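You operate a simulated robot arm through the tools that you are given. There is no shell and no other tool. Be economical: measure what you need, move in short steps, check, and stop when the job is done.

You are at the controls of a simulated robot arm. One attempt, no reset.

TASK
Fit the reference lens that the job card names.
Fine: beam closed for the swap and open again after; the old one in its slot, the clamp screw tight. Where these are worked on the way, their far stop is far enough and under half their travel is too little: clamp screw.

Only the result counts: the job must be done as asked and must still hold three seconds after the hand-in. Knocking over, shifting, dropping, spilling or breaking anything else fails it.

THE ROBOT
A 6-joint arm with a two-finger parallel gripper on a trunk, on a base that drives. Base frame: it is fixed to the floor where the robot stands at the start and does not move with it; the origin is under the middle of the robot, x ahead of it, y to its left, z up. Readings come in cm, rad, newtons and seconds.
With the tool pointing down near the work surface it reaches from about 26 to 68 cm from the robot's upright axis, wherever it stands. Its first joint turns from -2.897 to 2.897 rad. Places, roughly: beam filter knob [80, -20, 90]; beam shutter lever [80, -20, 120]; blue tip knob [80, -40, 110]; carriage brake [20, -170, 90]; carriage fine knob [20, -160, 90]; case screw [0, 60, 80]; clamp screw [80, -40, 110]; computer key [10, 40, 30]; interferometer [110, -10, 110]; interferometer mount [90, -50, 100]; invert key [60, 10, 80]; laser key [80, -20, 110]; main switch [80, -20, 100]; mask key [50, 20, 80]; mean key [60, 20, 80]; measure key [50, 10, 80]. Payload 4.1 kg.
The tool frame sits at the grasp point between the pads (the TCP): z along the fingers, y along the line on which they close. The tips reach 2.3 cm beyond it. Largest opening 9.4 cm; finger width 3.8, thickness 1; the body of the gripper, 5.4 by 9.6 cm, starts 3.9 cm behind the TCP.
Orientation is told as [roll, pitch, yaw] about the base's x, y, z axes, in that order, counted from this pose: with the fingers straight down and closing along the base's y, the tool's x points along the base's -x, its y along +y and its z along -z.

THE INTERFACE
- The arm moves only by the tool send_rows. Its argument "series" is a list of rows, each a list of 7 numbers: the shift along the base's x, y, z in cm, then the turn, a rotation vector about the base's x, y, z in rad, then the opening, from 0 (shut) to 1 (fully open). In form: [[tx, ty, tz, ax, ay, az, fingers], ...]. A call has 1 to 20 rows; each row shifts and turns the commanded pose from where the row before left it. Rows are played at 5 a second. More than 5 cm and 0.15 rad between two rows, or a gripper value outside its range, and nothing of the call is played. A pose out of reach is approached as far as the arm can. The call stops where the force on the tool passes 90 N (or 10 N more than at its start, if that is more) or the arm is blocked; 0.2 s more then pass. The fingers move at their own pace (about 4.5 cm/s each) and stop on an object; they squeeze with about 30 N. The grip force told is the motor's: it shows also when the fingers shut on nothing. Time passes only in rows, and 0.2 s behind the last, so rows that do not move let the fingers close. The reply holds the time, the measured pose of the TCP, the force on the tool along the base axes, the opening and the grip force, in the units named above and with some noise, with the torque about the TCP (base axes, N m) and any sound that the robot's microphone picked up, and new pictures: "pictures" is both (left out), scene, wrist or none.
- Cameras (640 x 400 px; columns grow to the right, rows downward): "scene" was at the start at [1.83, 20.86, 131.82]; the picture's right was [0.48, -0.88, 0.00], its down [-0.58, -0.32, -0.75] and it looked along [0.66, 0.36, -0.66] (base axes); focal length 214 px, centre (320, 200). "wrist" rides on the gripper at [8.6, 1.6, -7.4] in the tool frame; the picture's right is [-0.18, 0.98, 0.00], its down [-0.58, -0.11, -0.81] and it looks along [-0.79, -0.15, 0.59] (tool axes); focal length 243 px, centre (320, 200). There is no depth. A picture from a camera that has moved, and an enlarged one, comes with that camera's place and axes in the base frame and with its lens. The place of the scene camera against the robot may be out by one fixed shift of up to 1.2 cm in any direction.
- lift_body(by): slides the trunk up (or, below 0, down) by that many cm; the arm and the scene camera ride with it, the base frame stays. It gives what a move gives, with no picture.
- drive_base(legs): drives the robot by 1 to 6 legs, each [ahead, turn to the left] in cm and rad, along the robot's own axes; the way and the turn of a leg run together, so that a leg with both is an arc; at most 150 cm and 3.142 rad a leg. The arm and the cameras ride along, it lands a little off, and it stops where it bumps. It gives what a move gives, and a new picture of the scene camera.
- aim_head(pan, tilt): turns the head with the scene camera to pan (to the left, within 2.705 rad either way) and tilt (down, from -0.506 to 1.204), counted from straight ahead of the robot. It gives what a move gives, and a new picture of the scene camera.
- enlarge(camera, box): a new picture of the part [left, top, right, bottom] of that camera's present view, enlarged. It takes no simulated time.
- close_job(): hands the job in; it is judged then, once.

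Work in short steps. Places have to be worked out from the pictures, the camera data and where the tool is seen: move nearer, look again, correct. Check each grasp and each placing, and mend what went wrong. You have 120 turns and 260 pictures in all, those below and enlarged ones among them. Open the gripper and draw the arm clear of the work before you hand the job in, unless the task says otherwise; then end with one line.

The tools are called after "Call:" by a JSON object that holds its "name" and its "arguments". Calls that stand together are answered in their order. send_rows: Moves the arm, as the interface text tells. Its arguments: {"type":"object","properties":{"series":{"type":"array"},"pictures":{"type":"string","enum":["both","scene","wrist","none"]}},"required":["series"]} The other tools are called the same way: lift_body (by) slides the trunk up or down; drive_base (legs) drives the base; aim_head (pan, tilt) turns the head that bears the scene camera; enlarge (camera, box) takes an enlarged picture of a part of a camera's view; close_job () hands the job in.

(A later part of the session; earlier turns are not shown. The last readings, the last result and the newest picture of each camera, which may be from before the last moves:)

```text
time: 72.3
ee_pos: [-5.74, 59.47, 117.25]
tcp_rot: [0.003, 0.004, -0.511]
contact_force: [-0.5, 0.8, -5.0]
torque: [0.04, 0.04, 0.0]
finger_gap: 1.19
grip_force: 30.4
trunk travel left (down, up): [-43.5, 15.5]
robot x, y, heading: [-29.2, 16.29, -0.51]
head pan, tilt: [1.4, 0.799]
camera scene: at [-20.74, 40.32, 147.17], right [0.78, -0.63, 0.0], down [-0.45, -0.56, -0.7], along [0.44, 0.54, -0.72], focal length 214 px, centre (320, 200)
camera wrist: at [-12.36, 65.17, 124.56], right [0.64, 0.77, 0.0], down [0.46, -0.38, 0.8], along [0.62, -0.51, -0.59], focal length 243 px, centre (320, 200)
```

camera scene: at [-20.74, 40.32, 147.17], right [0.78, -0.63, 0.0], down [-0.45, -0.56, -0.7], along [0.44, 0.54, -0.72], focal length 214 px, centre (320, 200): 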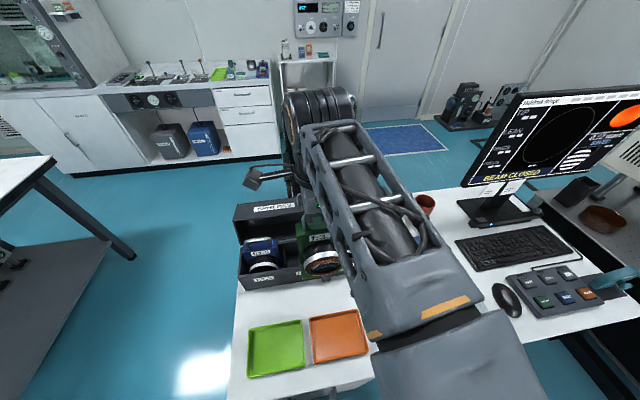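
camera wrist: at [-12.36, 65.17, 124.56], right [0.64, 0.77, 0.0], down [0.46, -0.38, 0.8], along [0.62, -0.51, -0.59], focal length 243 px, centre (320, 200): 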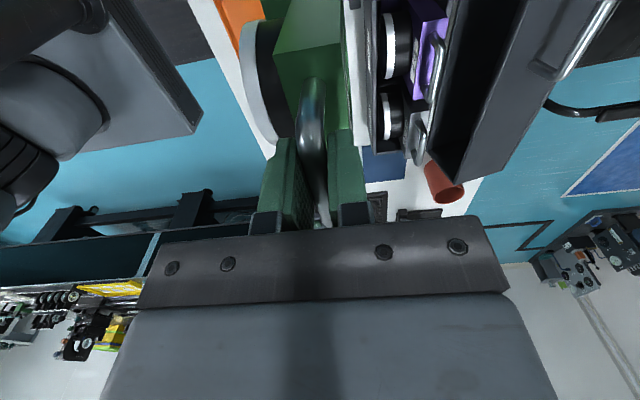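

The wrist camera sees the f:7 and FLAT lenses in the case. I enlarge to locate the f:7 bail by wrist rays.

Call:
{"name": "enlarge", "arguments": {"camera": "wrist", "box": [340, 0, 500, 200]}}

Call:
{"name": "enlarge", "arguments": {"camera": "scene", "box": [220, 190, 360, 300]}}

```text
2.00 times, centred on (420, 100) of wrist
camera zoom: at [-12.36, 65.17, 124.56], right [0.64, 0.77, 0.0], down [0.46, -0.38, 0.8], along [0.62, -0.51, -0.59], focal length 485 px, centre (120, 400)
```

zoom: 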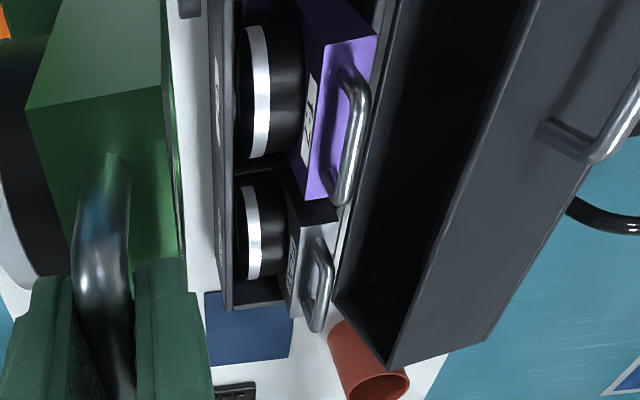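

```text
3.64 times, centred on (290, 245) of scene
camera zoom: at [-20.74, 40.32, 147.17], right [0.78, -0.63, 0.0], down [-0.45, -0.56, -0.7], along [0.44, 0.54, -0.72], focal length 780 px, centre (429, 36)
```

zoom: 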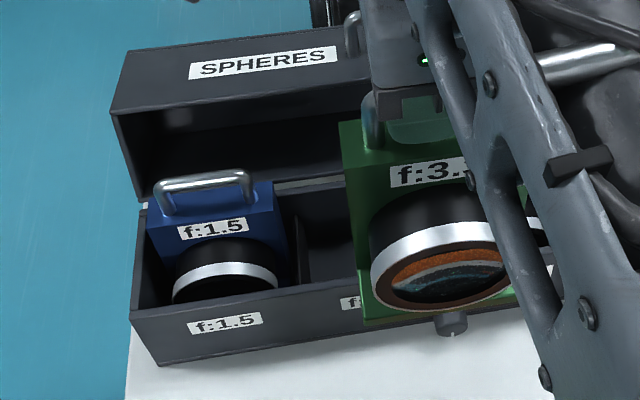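

Wrist ray puts the f:7 bail at f≈-25.5, l≈62.75, so the f:3.3 slot is at f≈-38.6. I go above the slot, still high (lens bottom ~101), and check alignment.

Call:
{"name": "send_rows", "arguments": {"series": [[1.12, 4.72, 0, 0, 0, 0, 0], [1.12, 4.72, 0, 0, 0, 0, 0], [1.13, 4.71, 0, 0, 0, 0, 0], [0, 0, -2, 0, 0, 0, 0], [0, 0, 0, 0, 0, 0, 0]]}}

Call:
{"name": "enlarge", "arguments": {"camera": "scene", "box": [220, 160, 360, 300]}}

Call:
{"name": "enlarge", "arguments": {"camera": "wrist", "box": [220, 0, 420, 160]}}

```text
time: 73.5
ee_pos: [-4.32, 68.19, 111.45]
tcp_rot: [0.001, 0.004, -0.51]
contact_force: [1.1, 0.7, -4.4]
torque: [0.07, 0.03, 0.0]
finger_gap: 1.19
grip_force: 30.2
out of reach, approached as far as the arm can: row 2, 3, 4
trunk travel left (down, up): [-43.5, 15.5]
robot x, y, heading: [-29.66, 16.16, -0.514]
head pan, tilt: [1.4, 0.799]
camera scene: at [-20.72, 40.33, 147.16], right [0.78, -0.63, 0.0], down [-0.45, -0.56, -0.7], along [0.44, 0.54, -0.72], focal length 214 px, centre (320, 200)
camera wrist: at [-10.89, 73.65, 118.84], right [0.64, 0.77, 0.0], down [0.46, -0.38, 0.81], along [0.62, -0.52, -0.59], focal length 243 px, centre (320, 200)
```

scene: 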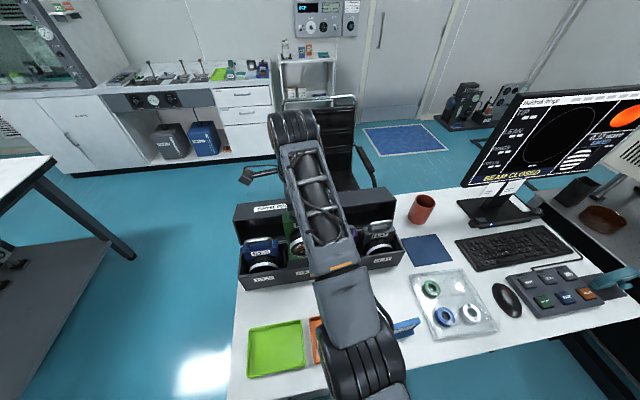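
wrist: 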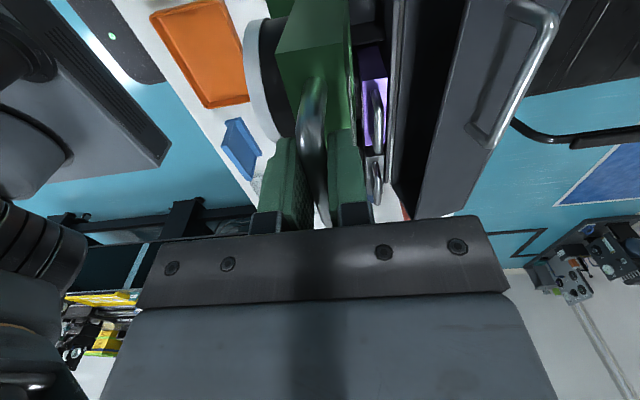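

```text
2.86 times, centred on (290, 230) of scene
camera zoom: at [-20.72, 40.33, 147.16], right [0.78, -0.63, 0.0], down [-0.45, -0.56, -0.7], along [0.44, 0.54, -0.72], focal length 613 px, centre (406, 114)
```

zoom: 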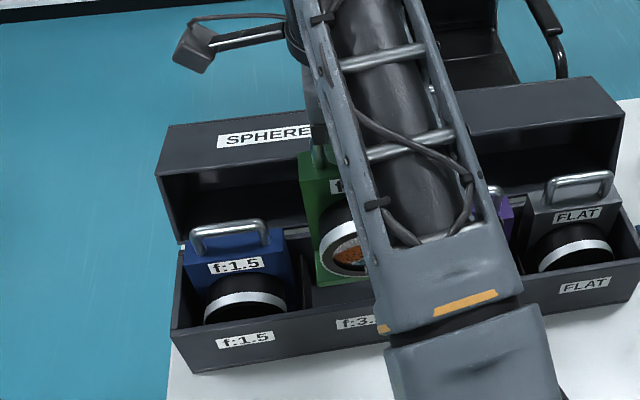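

```text
2.50 times, centred on (320, 80) of wrist
camera zoom: at [-10.89, 73.65, 118.84], right [0.64, 0.77, 0.0], down [0.46, -0.38, 0.81], along [0.62, -0.52, -0.59], focal length 606 px, centre (320, 500)
```

zoom: 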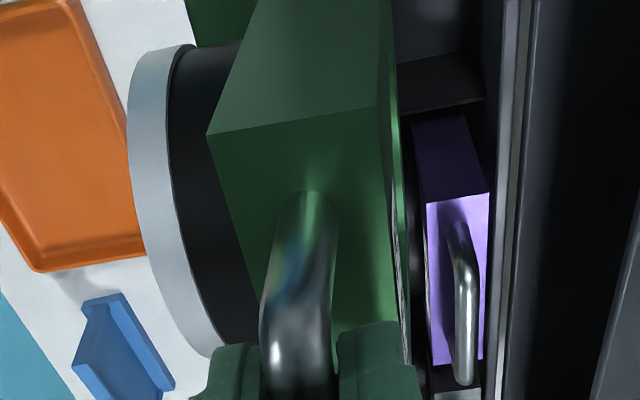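

Reach limit again at l≈57 with the trunk this low; I raise the trunk 13 cm and retry towards the slot.

Call:
{"name": "lift_body", "arguments": {"by": 13}}

Call:
{"name": "send_rows", "arguments": {"series": [[0.6, 1.8, -3, 0, 0, 0, 0], [0.6, 1.7, -3, 0, 0, 0, 0], [0.8, 1.9, -2, 0, 0, 0, 0], [0, 0, 0, 0, 0, 0, 0]]}}

```text
time: 75.1
ee_pos: [-4.26, 68.14, 124.42]
tcp_rot: [-0.001, 0.003, -0.509]
contact_force: [0.5, -0.4, -5.1]
torque: [0.06, 0.03, -0.01]
finger_gap: 1.16
grip_force: 30.2
trunk travel left (down, up): [-56.5, 2.5]
robot x, y, heading: [-29.04, 16.1, -0.508]
head pan, tilt: [1.4, 0.799]
```

```text
time: 76.1
ee_pos: [-2.89, 71.38, 115.91]
tcp_rot: [0.002, 0.002, -0.51]
contact_force: [-0.7, -0.1, -4.7]
torque: [0.0, 0.03, 0.0]
finger_gap: 1.17
grip_force: 30.3
out of reach, approached as far as the arm can: row 2, 3
trunk travel left (down, up): [-56.5, 2.5]
robot x, y, heading: [-29.72, 16.0, -0.511]
head pan, tilt: [1.4, 0.799]
camera scene: at [-20.77, 40.23, 160.19], right [0.78, -0.63, 0.0], down [-0.45, -0.56, -0.7], along [0.44, 0.54, -0.72], focal length 214 px, centre (320, 200)
camera wrist: at [-9.61, 76.95, 123.27], right [0.64, 0.77, 0.0], down [0.46, -0.38, 0.8], along [0.62, -0.52, -0.59], focal length 243 px, centre (320, 200)
```

scene: 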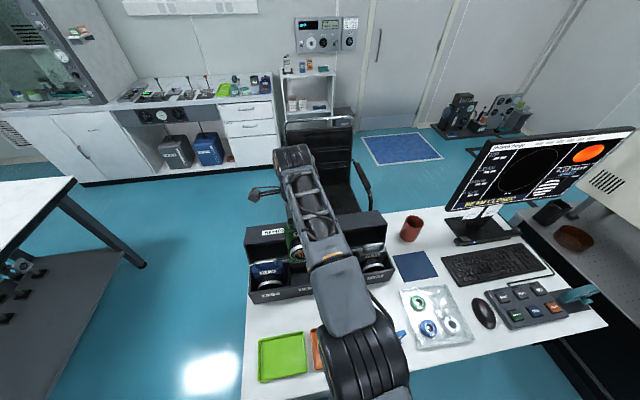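
wrist: 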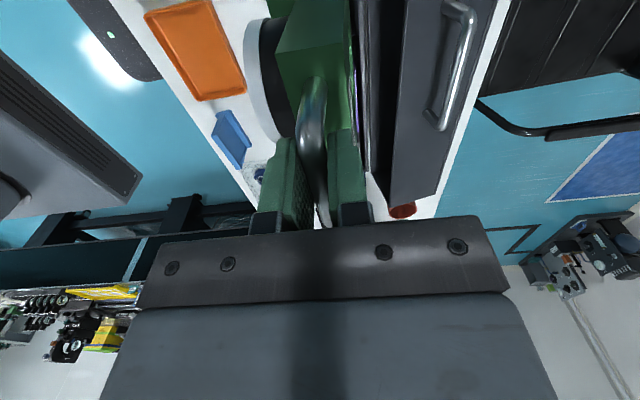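

Horizontal reach should grow lower down. I descend 10 cm first (lens bottom stays above the case rim) and then push the remaining 2 cm in.

Call:
{"name": "send_rows", "arguments": {"series": [[0, 0, -2.5, 0, 0, 0, 0], [0, 0, -2.5, 0, 0, 0, 0], [0, 0, -2.5, 0, 0, 0, 0], [0, 0, -1.5, 0, 0, 0, 0], [0, 0, 0, 0, 0, 0, 0]]}}

Call:
{"name": "enlarge", "arguments": {"camera": "scene", "box": [230, 190, 390, 310]}}

Call:
{"name": "enlarge", "arguments": {"camera": "wrist", "box": [220, 0, 420, 160]}}

```text
time: 77.3
ee_pos: [-2.94, 71.52, 106.69]
tcp_rot: [-0.002, 0.005, -0.51]
contact_force: [0.3, 0.6, -6.2]
torque: [0.06, 0.03, 0.0]
finger_gap: 1.16
grip_force: 30.1
trunk travel left (down, up): [-56.5, 2.5]
robot x, y, heading: [-29.37, 16.11, -0.508]
head pan, tilt: [1.4, 0.799]
camera scene: at [-20.73, 40.31, 160.17], right [0.78, -0.63, 0.0], down [-0.45, -0.56, -0.7], along [0.44, 0.54, -0.72], focal length 214 px, centre (320, 200)
camera wrist: at [-9.61, 77.12, 114.11], right [0.64, 0.77, 0.0], down [0.46, -0.38, 0.8], along [0.62, -0.52, -0.59], focal length 243 px, centre (320, 200)
```

scene: 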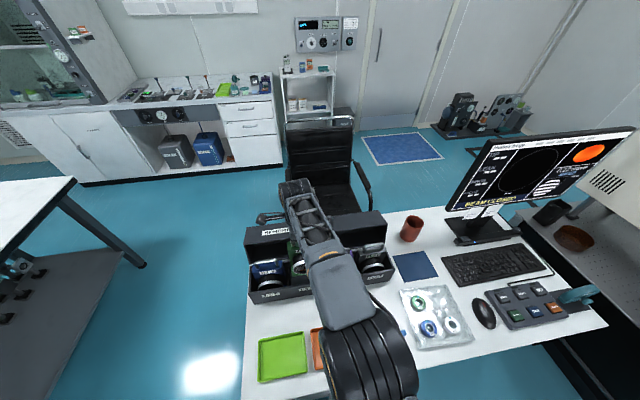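
wrist: 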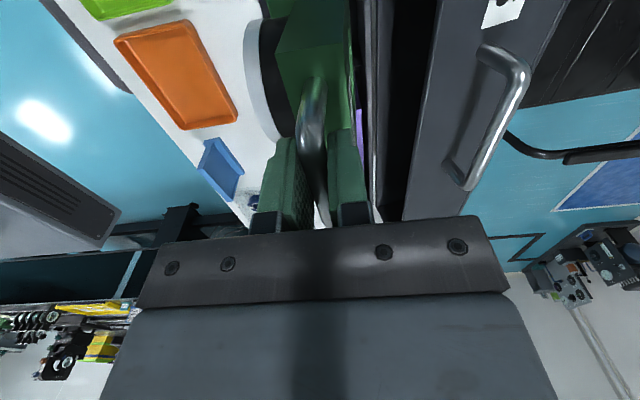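

```text
3.33 times, centred on (310, 250) of scene
camera zoom: at [-20.73, 40.31, 160.17], right [0.78, -0.63, 0.0], down [-0.45, -0.56, -0.7], along [0.44, 0.54, -0.72], focal length 715 px, centre (353, 33)
```

zoom: 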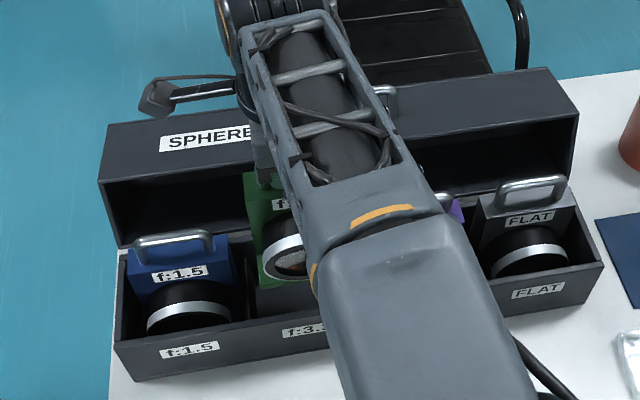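

```text
2.50 times, centred on (320, 80) of wrist
camera zoom: at [-9.61, 77.12, 114.11], right [0.64, 0.77, 0.0], down [0.46, -0.38, 0.8], along [0.62, -0.52, -0.59], focal length 606 px, centre (320, 500)
```

zoom: 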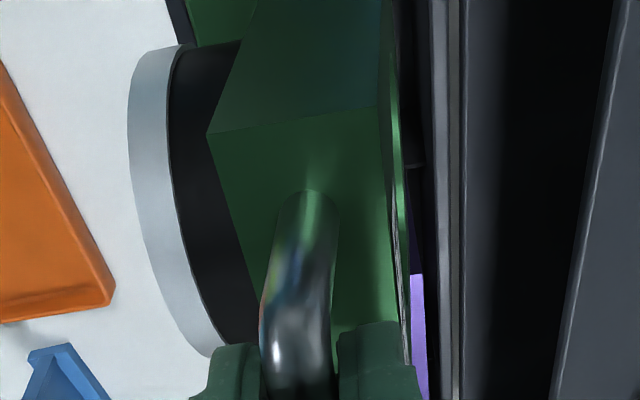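

Second wrist ray fixes the f:7 bail at f≈-25.6, l≈62.7, z≈92.4; slot f:3.3 target is then f≈-38.65, l≈62.7. I move the last 2 cm in.

Call:
{"name": "send_rows", "arguments": {"series": [[0.2, 0.7, -1, 0, 0, 0, 0], [0.2, 0.7, -1, 0, 0, 0, 0], [0.15, 0.66, 0, 0, 0, 0, 0], [0, 0, 0, 0, 0, 0, 0]], "pictures": "none"}}

Call:
{"name": "enlarge", "arguments": {"camera": "wrist", "box": [220, 0, 420, 160]}}

Call:
{"name": "enlarge", "arguments": {"camera": "scene", "box": [230, 190, 390, 310]}}

```text
time: 78.3
ee_pos: [-2.45, 73.64, 104.9]
tcp_rot: [-0.001, 0.003, -0.509]
contact_force: [0.3, 0.2, -5.4]
torque: [0.01, 0.01, 0.0]
finger_gap: 1.16
grip_force: 29.9
trunk travel left (down, up): [-56.5, 2.5]
robot x, y, heading: [-29.57, 15.97, -0.51]
head pan, tilt: [1.4, 0.799]
```

```text
2.50 times, centred on (320, 80) of wrist
camera zoom: at [-8.99, 79.17, 112.16], right [0.64, 0.77, 0.0], down [0.46, -0.38, 0.81], along [0.62, -0.52, -0.59], focal length 606 px, centre (320, 500)
```

zoom: 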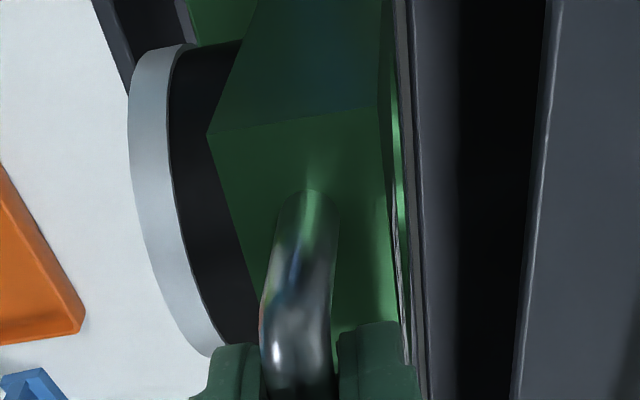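

```text
3.33 times, centred on (310, 250) of scene
camera zoom: at [-20.73, 40.32, 160.17], right [0.78, -0.63, 0.0], down [-0.45, -0.56, -0.7], along [0.44, 0.54, -0.72], focal length 715 px, centre (353, 33)
```

zoom: 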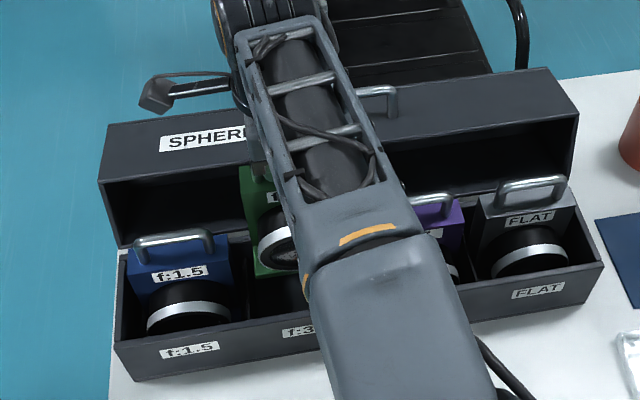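

Aligned above the slot. I lower in small steps to z≈97 and check forces.

Call:
{"name": "send_rows", "arguments": {"series": [[0, 0, -2, 0, 0, 0, 0], [0, 0, -2, 0, 0, 0, 0], [0, 0, -2, 0, 0, 0, 0], [0, 0, -1.5, 0, 0, 0, 0], [0, 0, 0, 0, 0, 0, 0]], "pictures": "none"}}

Call:
{"name": "enlarge", "arguments": {"camera": "scene", "box": [230, 190, 390, 310]}}

Call:
{"name": "enlarge", "arguments": {"camera": "wrist", "box": [180, 0, 480, 220]}}

```text
time: 79.2
ee_pos: [-2.0, 74.21, 101.18]
tcp_rot: [0.051, 0.01, -0.513]
contact_force: [1.0, -0.9, 37.7]
torque: [-0.1, -1.01, -0.03]
finger_gap: 1.19
grip_force: 29.9
trunk travel left (down, up): [-56.5, 2.5]
robot x, y, heading: [-29.09, 16.23, -0.509]
head pan, tilt: [1.4, 0.799]
stopped in row 4: the force on the tool passed its limit at 98 N (the readings are from after the stop); the commanded pose is now the measured one
```

```text
3.33 times, centred on (310, 250) of scene
camera zoom: at [-20.81, 40.04, 160.22], right [0.78, -0.63, 0.0], down [-0.45, -0.56, -0.7], along [0.44, 0.54, -0.72], focal length 715 px, centre (353, 33)
```

zoom: 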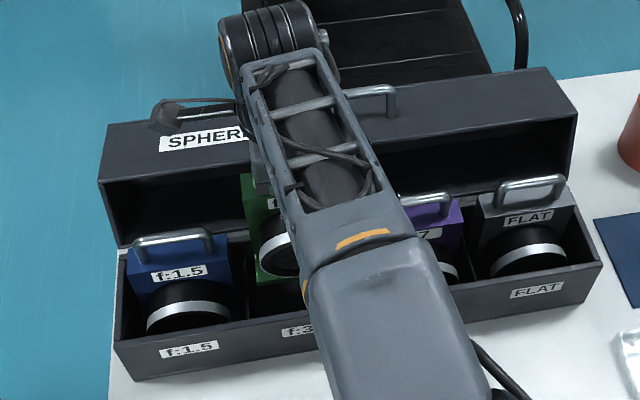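

```text
1.82 times, centred on (330, 110) of wrist
camera zoom: at [-8.77, 79.44, 108.56], right [0.64, 0.77, 0.05], down [0.44, -0.42, 0.79], along [0.63, -0.49, -0.61], focal length 441 px, centre (302, 364)
```

zoom: 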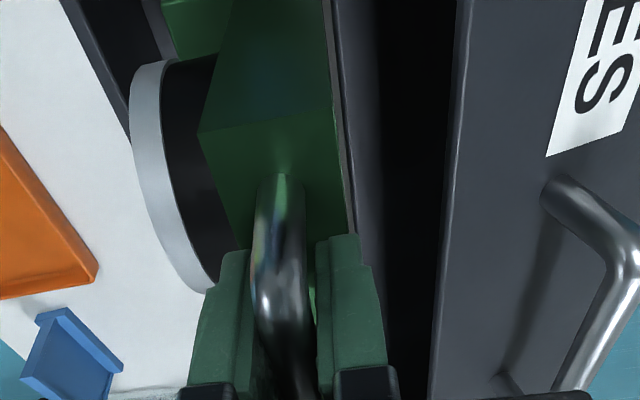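

Contact at lens bottom z≈85, about rim height. I lift off at once, level the tool, and move to a viewpoint from which the wrist camera sees the empty slot.

Call:
{"name": "send_rows", "arguments": {"series": [[0, 0, 2, -0.02, -0.005, 0, 0], [0, -0.3, 3, -0.03, -0.005, 0, 0], [-1.2, -2.8, 3, 0, 0, 0, 0], [-2, -3.5, 2.5, 0, 0, 0, 0], [-3.4, -2.2, 2, 0, 0, 0, 0], [-4, -2, 0, 0, 0, 0, 0], [-3.5, -1, 0, 0, 0, 0, 0], [0, 0, 0, 0, 0, 0, 0]]}}

Call:
{"name": "enlarge", "arguments": {"camera": "wrist", "box": [340, 0, 540, 200]}}

Call:
{"name": "enlarge", "arguments": {"camera": "scene", "box": [230, 190, 390, 310]}}

```text
time: 81.2
ee_pos: [-11.77, 61.29, 111.32]
tcp_rot: [-0.03, -0.036, -0.601]
contact_force: [-0.1, 0.6, -5.2]
torque: [0.09, 0.02, 0.01]
finger_gap: 1.19
grip_force: 29.8
out of reach, approached as far as the arm can: row 3
trunk travel left (down, up): [-56.5, 2.5]
robot x, y, heading: [-29.44, 16.17, -0.51]
head pan, tilt: [1.4, 0.799]
stopped in row 8: the arm was blocked; the commanded pose is now the measured one
camera scene: at [-20.73, 40.27, 160.17], right [0.78, -0.63, 0.0], down [-0.45, -0.56, -0.7], along [0.44, 0.54, -0.72], focal length 214 px, centre (320, 200)
camera wrist: at [-18.0, 67.86, 118.31], right [0.71, 0.71, -0.02], down [0.41, -0.38, 0.83], along [0.58, -0.6, -0.56], focal length 243 px, centre (320, 200)
```

scene: 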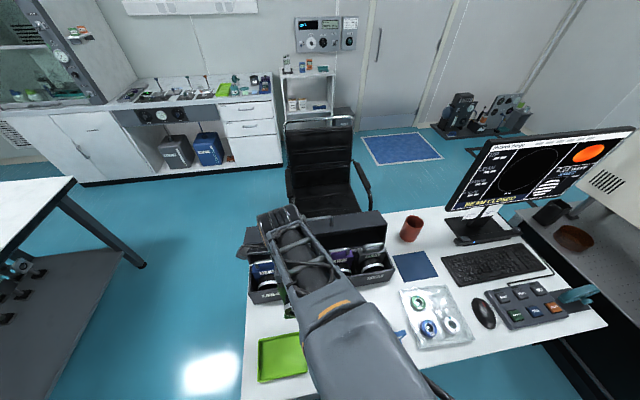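
wrist: 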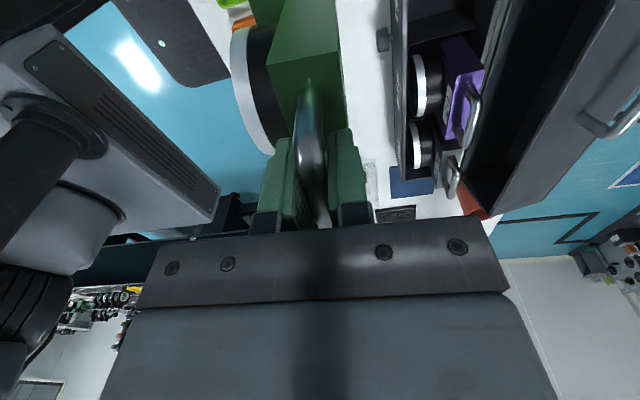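

```text
2.00 times, centred on (440, 100) of wrist
camera zoom: at [-18.0, 67.86, 118.31], right [0.71, 0.71, -0.02], down [0.41, -0.38, 0.83], along [0.58, -0.6, -0.56], focal length 485 px, centre (80, 400)
```

zoom: 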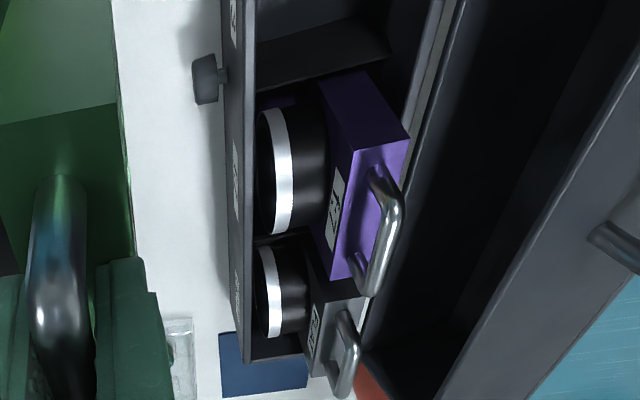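

```text
3.33 times, centred on (310, 250) of scene
camera zoom: at [-20.73, 40.27, 160.17], right [0.78, -0.63, 0.0], down [-0.45, -0.56, -0.7], along [0.44, 0.54, -0.72], focal length 715 px, centre (353, 33)
```

zoom: 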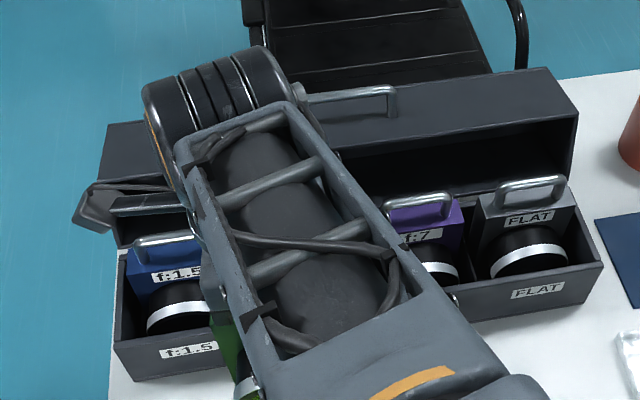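

Torque shows the contact point was ~1.3 cm on the rear side of the lens: it touched the rear rim. The last move also hit a wrist joint limit, so I shift the base back 10 cm, then level the tool (lens yaw -0.52) and come in 0.5 cm nearer the front.

Call:
{"name": "drive_base", "arguments": {"legs": [[-10, 0]]}}

Call:
{"name": "send_rows", "arguments": {"series": [[0, 0, 0, 0.015, 0.018, 0.04, 0], [0, 0, 0, 0.015, 0.018, 0.04, 0], [0, 0, 0, 0, 0, 0, 0]], "pictures": "none"}}

```text
time: 82.4
ee_pos: [-20.75, 66.53, 111.42]
tcp_rot: [-0.029, -0.037, -0.597]
contact_force: [-0.7, 0.2, -4.9]
torque: [0.09, 0.0, -0.03]
finger_gap: 1.17
grip_force: 29.8
trunk travel left (down, up): [-56.5, 2.5]
robot x, y, heading: [-38.51, 21.33, -0.509]
head pan, tilt: [1.4, 0.799]
camera scene: at [-29.72, 45.35, 160.17], right [0.78, -0.63, 0.0], down [-0.45, -0.56, -0.7], along [0.44, 0.54, -0.72], focal length 214 px, centre (320, 200)
```

scene: 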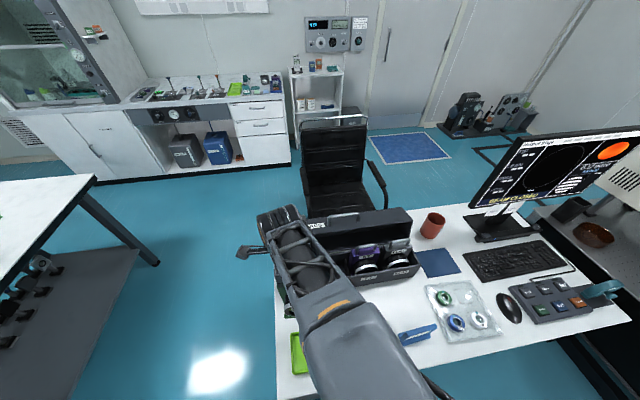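

```text
time: 83.2
ee_pos: [-20.61, 66.35, 111.34]
tcp_rot: [-0.024, 0.012, -0.52]
contact_force: [-0.3, -0.3, -5.9]
torque: [0.05, -0.03, 0.01]
finger_gap: 1.16
grip_force: 29.7
trunk travel left (down, up): [-56.5, 2.5]
robot x, y, heading: [-38.26, 20.88, -0.517]
head pan, tilt: [1.4, 0.799]
```

Call:
{"name": "send_rows", "arguments": {"series": [[3.53, -2.02, 0, 0.015, -0.022, 0, 0], [3.53, -2.02, 0, 0, 0, 0, 0], [3.54, -2.02, 0, 0, 0, 0, 0], [1.84, 3.22, -1, 0, 0, 0, 0], [1.84, 3.22, -1, 0, 0, 0, 0], [1.84, 3.22, -1.5, 0, 0, 0, 0], [1.85, 3.22, -1.5, 0, 0, 0, 0], [0, 0, 0, 0, 0, 0, 0]]}}

Call:
{"name": "enlarge", "arguments": {"camera": "wrist", "box": [220, 0, 420, 160]}}

Call:
{"name": "enlarge", "arguments": {"camera": "scene", "box": [250, 190, 430, 320]}}

```text
time: 85.0
ee_pos: [-2.97, 73.29, 106.49]
tcp_rot: [-0.001, 0.001, -0.52]
contact_force: [0.6, 0.6, -5.4]
torque: [0.05, 0.0, -0.01]
finger_gap: 1.17
grip_force: 30.2
trunk travel left (down, up): [-56.5, 2.5]
robot x, y, heading: [-38.26, 21.19, -0.507]
head pan, tilt: [1.4, 0.799]
camera scene: at [-29.62, 45.28, 160.18], right [0.78, -0.63, 0.0], down [-0.45, -0.56, -0.7], along [0.44, 0.54, -0.72], focal length 214 px, centre (320, 200)
camera wrist: at [-9.51, 78.86, 113.81], right [0.65, 0.76, 0.0], down [0.45, -0.38, 0.81], along [0.61, -0.52, -0.59], focal length 243 px, centre (320, 200)
```

scene: 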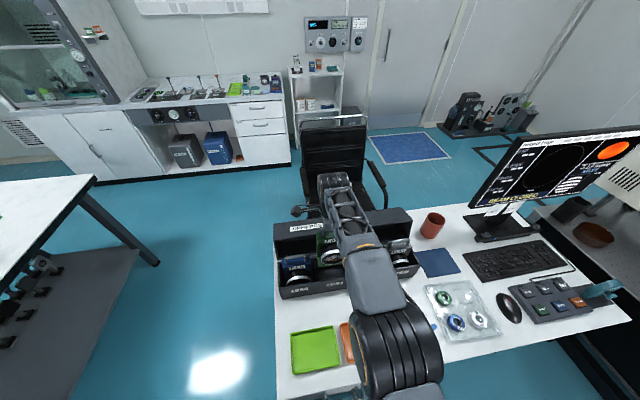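
wrist: 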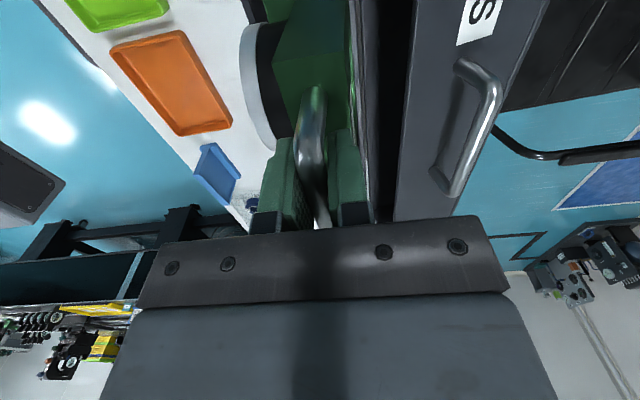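

```text
2.50 times, centred on (320, 80) of wrist
camera zoom: at [-9.51, 78.86, 113.81], right [0.65, 0.76, 0.0], down [0.45, -0.38, 0.81], along [0.61, -0.52, -0.59], focal length 606 px, centre (320, 500)
```

zoom: 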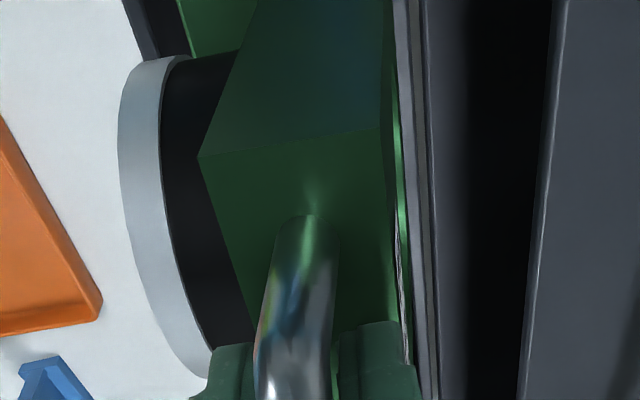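

```text
3.08 times, centred on (340, 255) of scene
camera zoom: at [-29.62, 45.28, 160.18], right [0.78, -0.63, 0.0], down [-0.45, -0.56, -0.7], along [0.44, 0.54, -0.72], focal length 660 px, centre (258, 31)
```

zoom: 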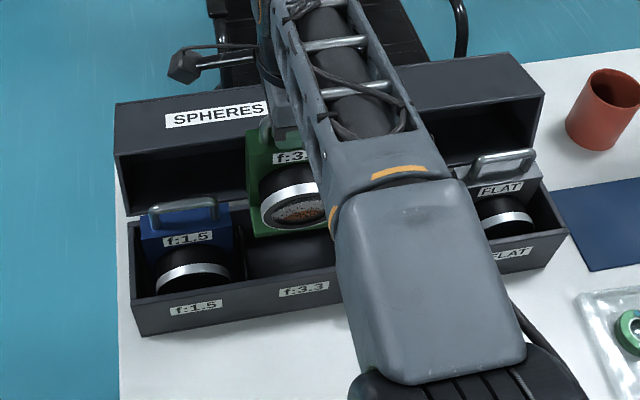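

The lens slid ~0.35 cm up in the grip but is level. Position f≈-39.0, l≈62.1. Lower again carefully through the rim height.

Call:
{"name": "send_rows", "arguments": {"series": [[0, 0, -2, 0, 0, 0, 0], [0, 0, -1.5, 0, 0, 0, 0], [0, 0, -1, 0, 0, 0, 0], [0, 0, -0.6, 0, 0, 0, 0], [0, 0, -0.6, 0, 0, 0, 0], [0, 0, 0, 0, 0, 0, 0]], "pictures": "none"}}

Call:
{"name": "enlarge", "arguments": {"camera": "wrist", "box": [180, 0, 480, 220]}}

```text
time: 86.4
ee_pos: [-2.9, 73.11, 101.14]
tcp_rot: [0.006, -0.002, -0.52]
contact_force: [-2.0, -5.4, 28.0]
torque: [0.29, 0.28, 0.03]
finger_gap: 1.2
grip_force: 30.6
trunk travel left (down, up): [-56.5, 2.5]
robot x, y, heading: [-38.08, 21.07, -0.51]
head pan, tilt: [1.4, 0.799]
```

```text
1.82 times, centred on (330, 110) of wrist
camera zoom: at [-9.57, 78.64, 108.37], right [0.65, 0.76, 0.01], down [0.45, -0.39, 0.81], along [0.62, -0.52, -0.59], focal length 441 px, centre (302, 364)
```

zoom: 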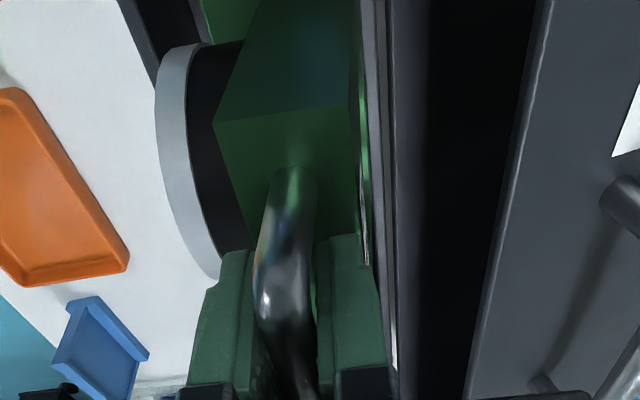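

Contact again at the same height, and the wrist ray puts the rear rim at l≈65, well behind the plate — so something else stops it. I raise, swing the lens to the right out of the way, and inspect the slot interior and the lens itself.

Call:
{"name": "send_rows", "arguments": {"series": [[0, 0, 3, 0, 0, 0, 0], [0, 0, 4, 0, 0, 0, 0], [-1.84, -3.22, 1, 0, 0, 0, 0], [-1.84, -3.22, 1, 0, 0, 0, 0], [-1.84, -3.22, 0, 0, 0, 0, 0], [-1.84, -3.22, 0, 0, 0, 0, 0], [3.9, -2.2, 0, 0, 0, 0, 0], [3.9, -2.2, 0, 0, 0, 0, 0], [3.9, -2.2, 0, 0, 0, 0, 0], [3.9, -2.2, 0, 0, 0, 0, 0], [3.9, -2.2, 0, 0, 0, 0, 0], [3.9, -2.2, 0, 0, 0, 0, 0], [0, 0, 0, 0, 0, 0, 0]]}}

Call:
{"name": "enlarge", "arguments": {"camera": "scene", "box": [270, 200, 390, 300]}}

Call:
{"name": "enlarge", "arguments": {"camera": "scene", "box": [310, 220, 350, 290]}}

```text
time: 89.2
ee_pos: [13.41, 47.22, 109.75]
tcp_rot: [-0.001, 0.001, -0.517]
contact_force: [-0.2, -0.7, -5.7]
torque: [0.0, 0.01, -0.03]
finger_gap: 1.18
grip_force: 30.3
trunk travel left (down, up): [-56.5, 2.5]
robot x, y, heading: [-38.03, 20.84, -0.513]
head pan, tilt: [1.4, 0.799]
camera scene: at [-29.62, 45.27, 160.17], right [0.78, -0.63, 0.0], down [-0.45, -0.56, -0.7], along [0.44, 0.54, -0.72], focal length 214 px, centre (320, 200)
camera wrist: at [6.9, 52.76, 117.03], right [0.65, 0.76, 0.0], down [0.45, -0.38, 0.81], along [0.61, -0.52, -0.59], focal length 243 px, centre (320, 200)
```

scene: 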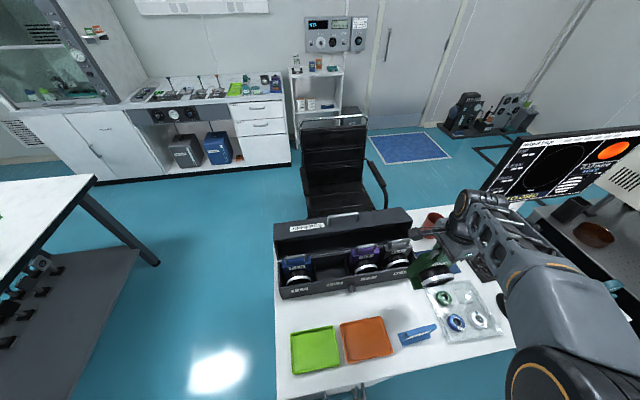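
wrist: 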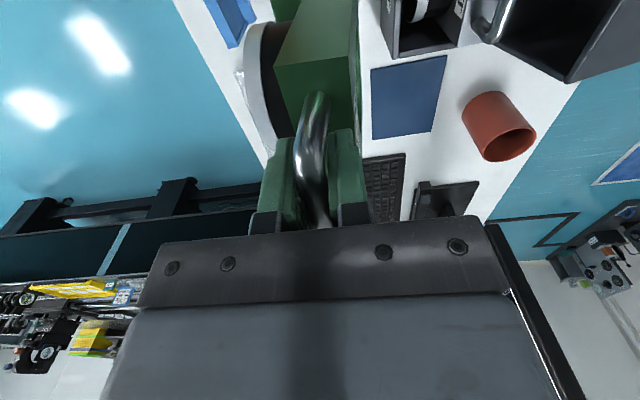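

```text
4.00 times, centred on (330, 250) of scene
camera zoom: at [-29.62, 45.27, 160.17], right [0.78, -0.63, 0.0], down [-0.45, -0.56, -0.7], along [0.44, 0.54, -0.72], focal length 858 px, centre (280, 0)
```

zoom: 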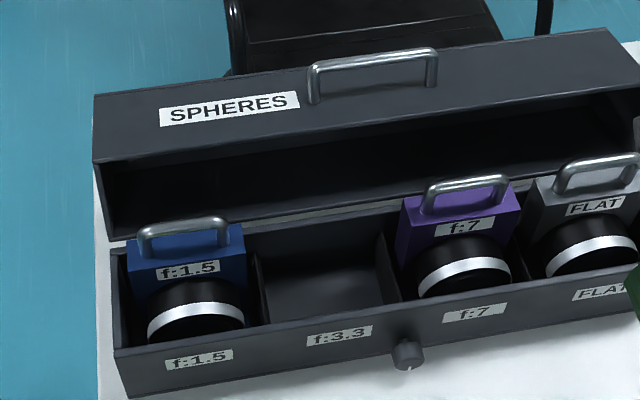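

```text
5.71 times, centred on (330, 255) of scene
camera zoom: at [-29.62, 45.27, 160.17], right [0.78, -0.63, 0.0], down [-0.45, -0.56, -0.7], along [0.44, 0.54, -0.72], focal length 1226 px, centre (263, -114)
```

zoom: 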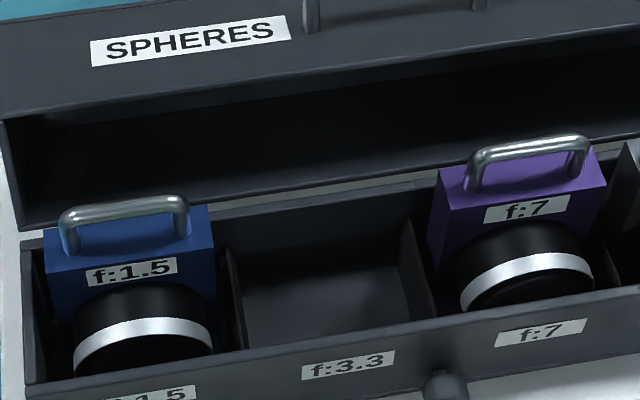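

The slot is plain. I suspect the lens has swung about the bail bar (its barrel pulls one side down), pushing its bottom rearwards. I enlarge the hanging lens to measure its tilt.

Call:
{"name": "enlarge", "arguments": {"camera": "scene", "box": [390, 215, 490, 295]}}

Call:
{"name": "enlarge", "arguments": {"camera": "wrist", "box": [220, 0, 420, 160]}}

```text
5.00 times, centred on (440, 255) of scene
camera zoom: at [-29.62, 45.27, 160.17], right [0.78, -0.63, 0.0], down [-0.45, -0.56, -0.7], along [0.44, 0.54, -0.72], focal length 1072 px, centre (-280, -75)
```

zoom: 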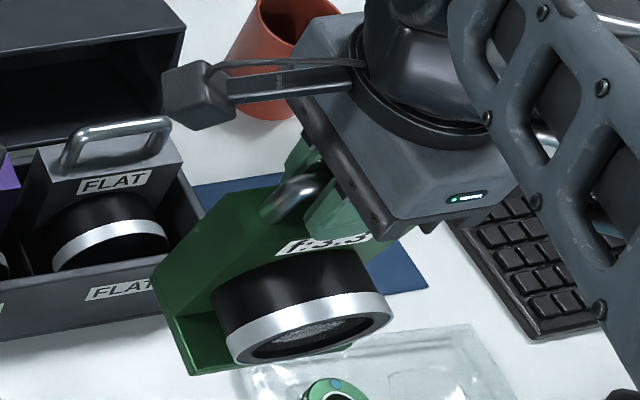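

```text
2.50 times, centred on (320, 80) of wrist
camera zoom: at [6.9, 52.76, 117.03], right [0.65, 0.76, 0.0], down [0.45, -0.38, 0.81], along [0.61, -0.52, -0.59], focal length 606 px, centre (320, 500)
```

zoom: 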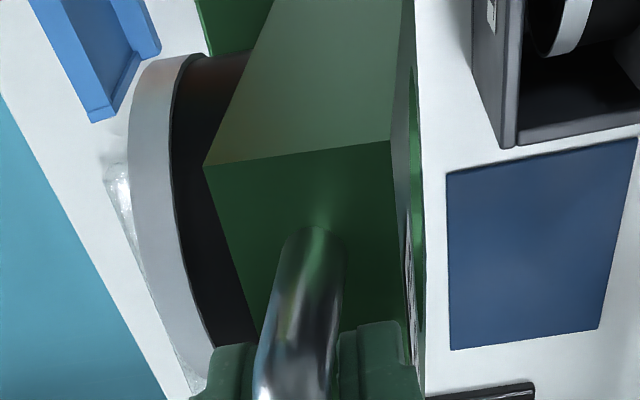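

The plate's edges show the lens hanging tilted by ≈0.16 rad, bottom towards the case's rear — its centre of mass swung under the bar. I tilt the tool about the case's long axis to bring the lens upright and re-measure.

Call:
{"name": "send_rows", "arguments": {"series": [[0, 0, 0, -0.07, 0.04, 0, 0], [0, 0, 0, -0.07, 0.04, 0, 0], [0, 0, 0, 0, 0, 0, 0]], "pictures": "none"}}

Call:
{"name": "enlarge", "arguments": {"camera": "wrist", "box": [220, 0, 420, 160]}}

Call:
{"name": "enlarge", "arguments": {"camera": "scene", "box": [390, 215, 490, 295]}}

```text
time: 90.0
ee_pos: [13.46, 47.07, 109.77]
tcp_rot: [-0.16, 0.0, -0.522]
contact_force: [0.3, -0.2, -5.8]
torque: [0.09, -0.02, -0.01]
finger_gap: 1.18
grip_force: 30.0
trunk travel left (down, up): [-56.5, 2.5]
robot x, y, heading: [-38.69, 20.95, -0.513]
head pan, tilt: [1.4, 0.799]
```

```text
2.50 times, centred on (320, 80) of wrist
camera zoom: at [7.4, 53.74, 116.61], right [0.64, 0.75, -0.16], down [0.52, -0.27, 0.81], along [0.57, -0.6, -0.56], focal length 606 px, centre (320, 500)
```

zoom: 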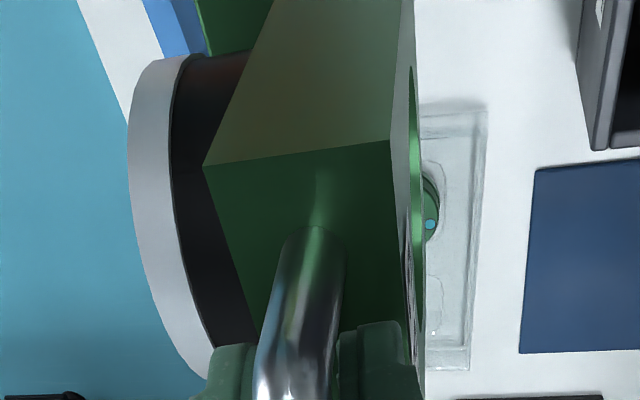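

```text
5.00 times, centred on (440, 255) of scene
camera zoom: at [-29.6, 45.26, 160.17], right [0.78, -0.63, 0.0], down [-0.45, -0.56, -0.7], along [0.44, 0.54, -0.72], focal length 1072 px, centre (-280, -75)
```

zoom: 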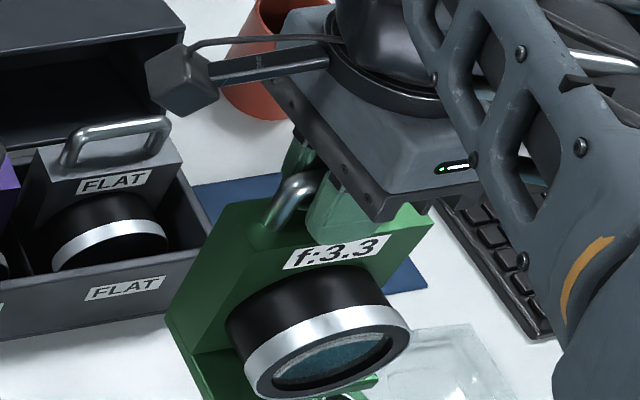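

Lens is upright now within ~0.02 rad across. I carry it back over the slot (f≈-38.5, l≈62.3).

Call:
{"name": "send_rows", "arguments": {"series": [[-3.88, 2.22, 0, 0, 0, 0, 0], [-3.88, 2.22, 0, 0, 0, 0, 0], [-3.88, 2.22, 0, 0, 0, 0, 0], [-3.88, 2.22, 0, 0, 0, 0, 0], [-3.88, 2.22, 0, 0, 0, 0, 0], [-3.88, 2.22, 0, 0, 0, 0, 0], [1.83, 3.2, -0.8, 0, 0, 0, 0], [1.83, 3.2, -0.8, 0, 0, 0, 0], [1.83, 3.2, -0.8, 0, 0, 0, 0], [1.83, 3.2, -0.8, 0, 0, 0, 0], [0, 0, 0, 0, 0, 0, 0]]}}

Call:
{"name": "enlarge", "arguments": {"camera": "wrist", "box": [180, 0, 480, 220]}}

```text
time: 92.4
ee_pos: [-3.5, 72.25, 106.35]
tcp_rot: [-0.164, -0.001, -0.521]
contact_force: [-0.7, 0.6, -6.2]
torque: [0.05, 0.01, -0.01]
finger_gap: 1.21
grip_force: 30.2
out of reach, approached as far as the arm can: row 10
trunk travel left (down, up): [-56.5, 2.5]
robot x, y, heading: [-37.98, 21.33, -0.512]
head pan, tilt: [1.4, 0.799]
camera scene: at [-29.55, 45.4, 160.15], right [0.78, -0.63, 0.0], down [-0.45, -0.56, -0.7], along [0.44, 0.54, -0.72], focal length 214 px, centre (320, 200)
camera wrist: at [-9.43, 78.77, 113.26], right [0.64, 0.75, -0.16], down [0.52, -0.27, 0.81], along [0.57, -0.6, -0.56], focal length 243 px, centre (320, 200)
```

scene: 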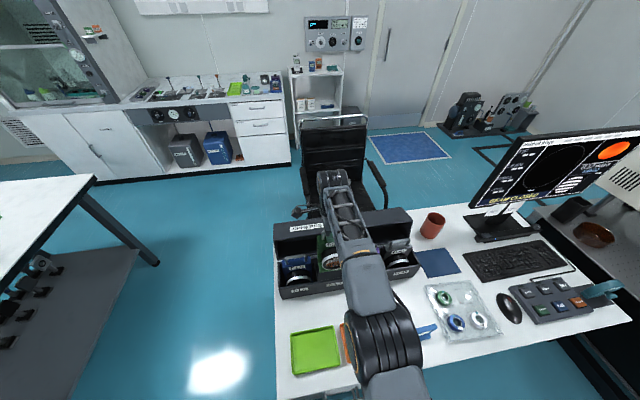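
wrist: 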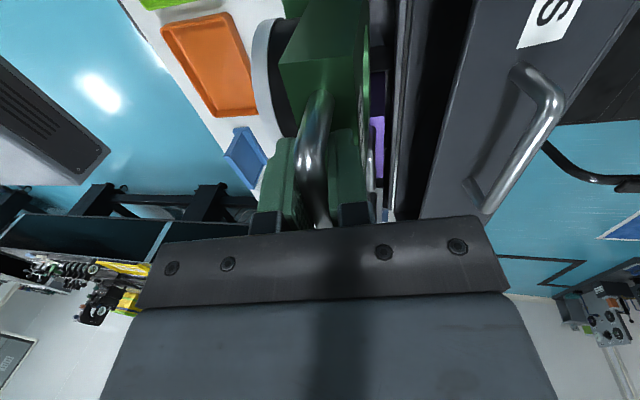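

```text
1.82 times, centred on (330, 110) of wrist
camera zoom: at [-9.43, 78.77, 113.26], right [0.64, 0.75, -0.16], down [0.52, -0.27, 0.81], along [0.57, -0.6, -0.56], focal length 441 px, centre (302, 364)
```

zoom: 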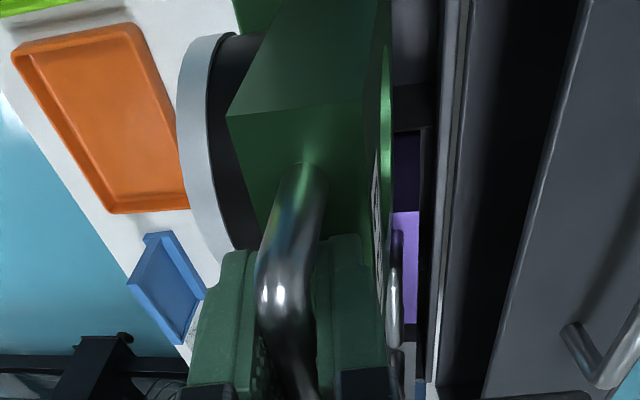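

Slight residual tilt (~0.07). I add a bit more tool tilt, go down 2.5 cm and inch to l≈61.9.

Call:
{"name": "send_rows", "arguments": {"series": [[0, 0, -1.2, -0.04, 0.023, 0, 0], [0.25, 0.35, -1.2, 0, 0, 0, 0], [0.4, 0.4, -0.4, 0, 0, 0, 0], [0, 0, 0, 0, 0, 0, 0]], "pictures": "none"}}

Call:
{"name": "enlarge", "arguments": {"camera": "wrist", "box": [180, 0, 480, 220]}}

Call:
{"name": "enlarge", "arguments": {"camera": "scene", "box": [270, 200, 390, 300]}}

```text
time: 93.4
ee_pos: [-3.42, 71.75, 103.52]
tcp_rot: [-0.209, 0.002, -0.52]
contact_force: [0.3, -0.2, -5.0]
torque: [0.08, 0.03, 0.02]
finger_gap: 1.2
grip_force: 30.5
out of reach, approached as far as the arm can: row 1, 3
trunk travel left (down, up): [-56.5, 2.5]
robot x, y, heading: [-38.53, 21.49, -0.513]
head pan, tilt: [1.4, 0.799]
```

```text
1.82 times, centred on (330, 110) of wrist
camera zoom: at [-9.22, 78.67, 110.39], right [0.64, 0.74, -0.2], down [0.53, -0.24, 0.81], along [0.56, -0.63, -0.55], focal length 441 px, centre (302, 364)
```

zoom: 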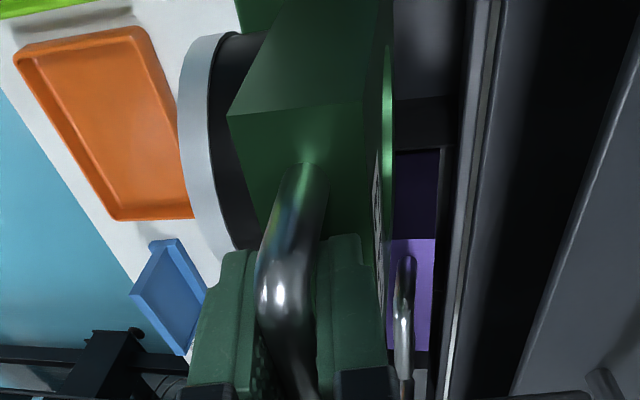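

```text
4.00 times, centred on (330, 250) of scene
camera zoom: at [-29.62, 45.29, 160.17], right [0.78, -0.63, 0.0], down [-0.45, -0.56, -0.7], along [0.44, 0.54, -0.72], focal length 858 px, centre (280, 0)
```

zoom: 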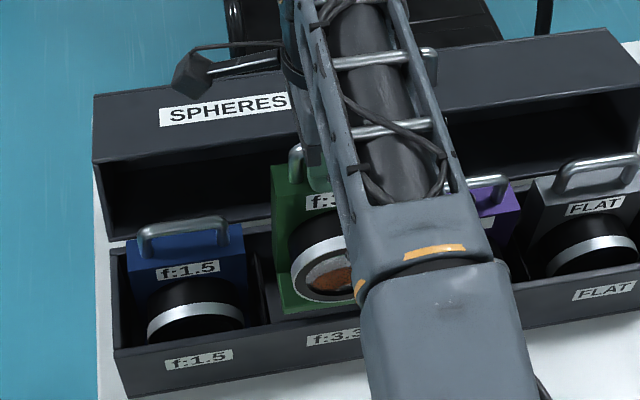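

The tool tilt costs reach (l only 60.6). A compromise: with tool tilt 0.10 the lens leans only ~0.1 and fits the 9 cm deep slot at l≈61.5. I set that.

Call:
{"name": "send_rows", "arguments": {"series": [[0, 0, 0, 0.05, -0.028, 0, 0], [0, 0, 0, 0.045, -0.026, 0, 0], [0.2, 0.4, 0, 0, 0, 0, 0], [0.25, 0.4, 0, 0, 0, 0, 0], [0, 0, 0, 0, 0, 0, 0]], "pictures": "none"}}

Call:
{"name": "enlarge", "arguments": {"camera": "wrist", "box": [180, 0, 480, 220]}}

Call:
{"name": "enlarge", "arguments": {"camera": "scene", "box": [270, 200, 390, 300]}}

```text
time: 94.6
ee_pos: [-2.5, 73.24, 103.68]
tcp_rot: [-0.097, 0.0, -0.52]
contact_force: [0.2, 0.3, -5.3]
torque: [0.03, 0.03, 0.0]
finger_gap: 1.17
grip_force: 29.5
out of reach, approached as far as the arm can: row 1, 2, 3, 4
trunk travel left (down, up): [-56.5, 2.5]
robot x, y, heading: [-38.5, 21.29, -0.509]
head pan, tilt: [1.4, 0.799]
```

```text
1.82 times, centred on (330, 110) of wrist
camera zoom: at [-8.73, 79.48, 110.81], right [0.65, 0.76, -0.1], down [0.49, -0.31, 0.81], along [0.59, -0.57, -0.57], focal length 441 px, centre (302, 364)
```

zoom: 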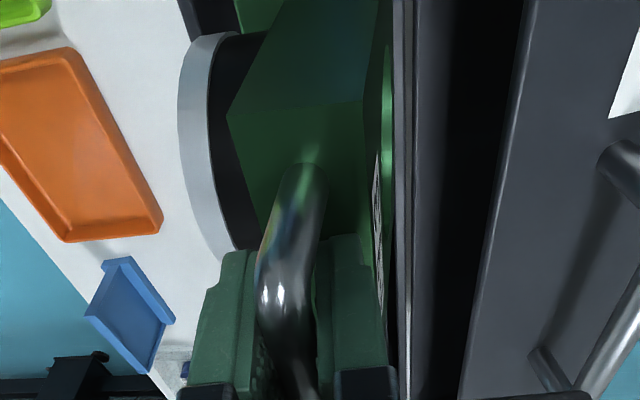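

```text
4.00 times, centred on (330, 250) of scene
camera zoom: at [-29.61, 45.3, 160.17], right [0.78, -0.63, 0.0], down [-0.45, -0.56, -0.7], along [0.44, 0.54, -0.72], focal length 858 px, centre (280, 0)
```

zoom: 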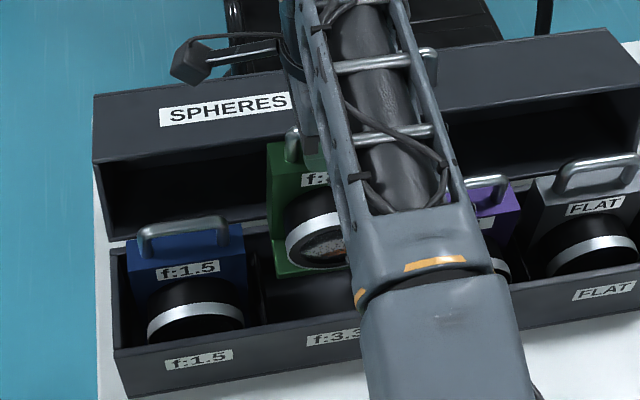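

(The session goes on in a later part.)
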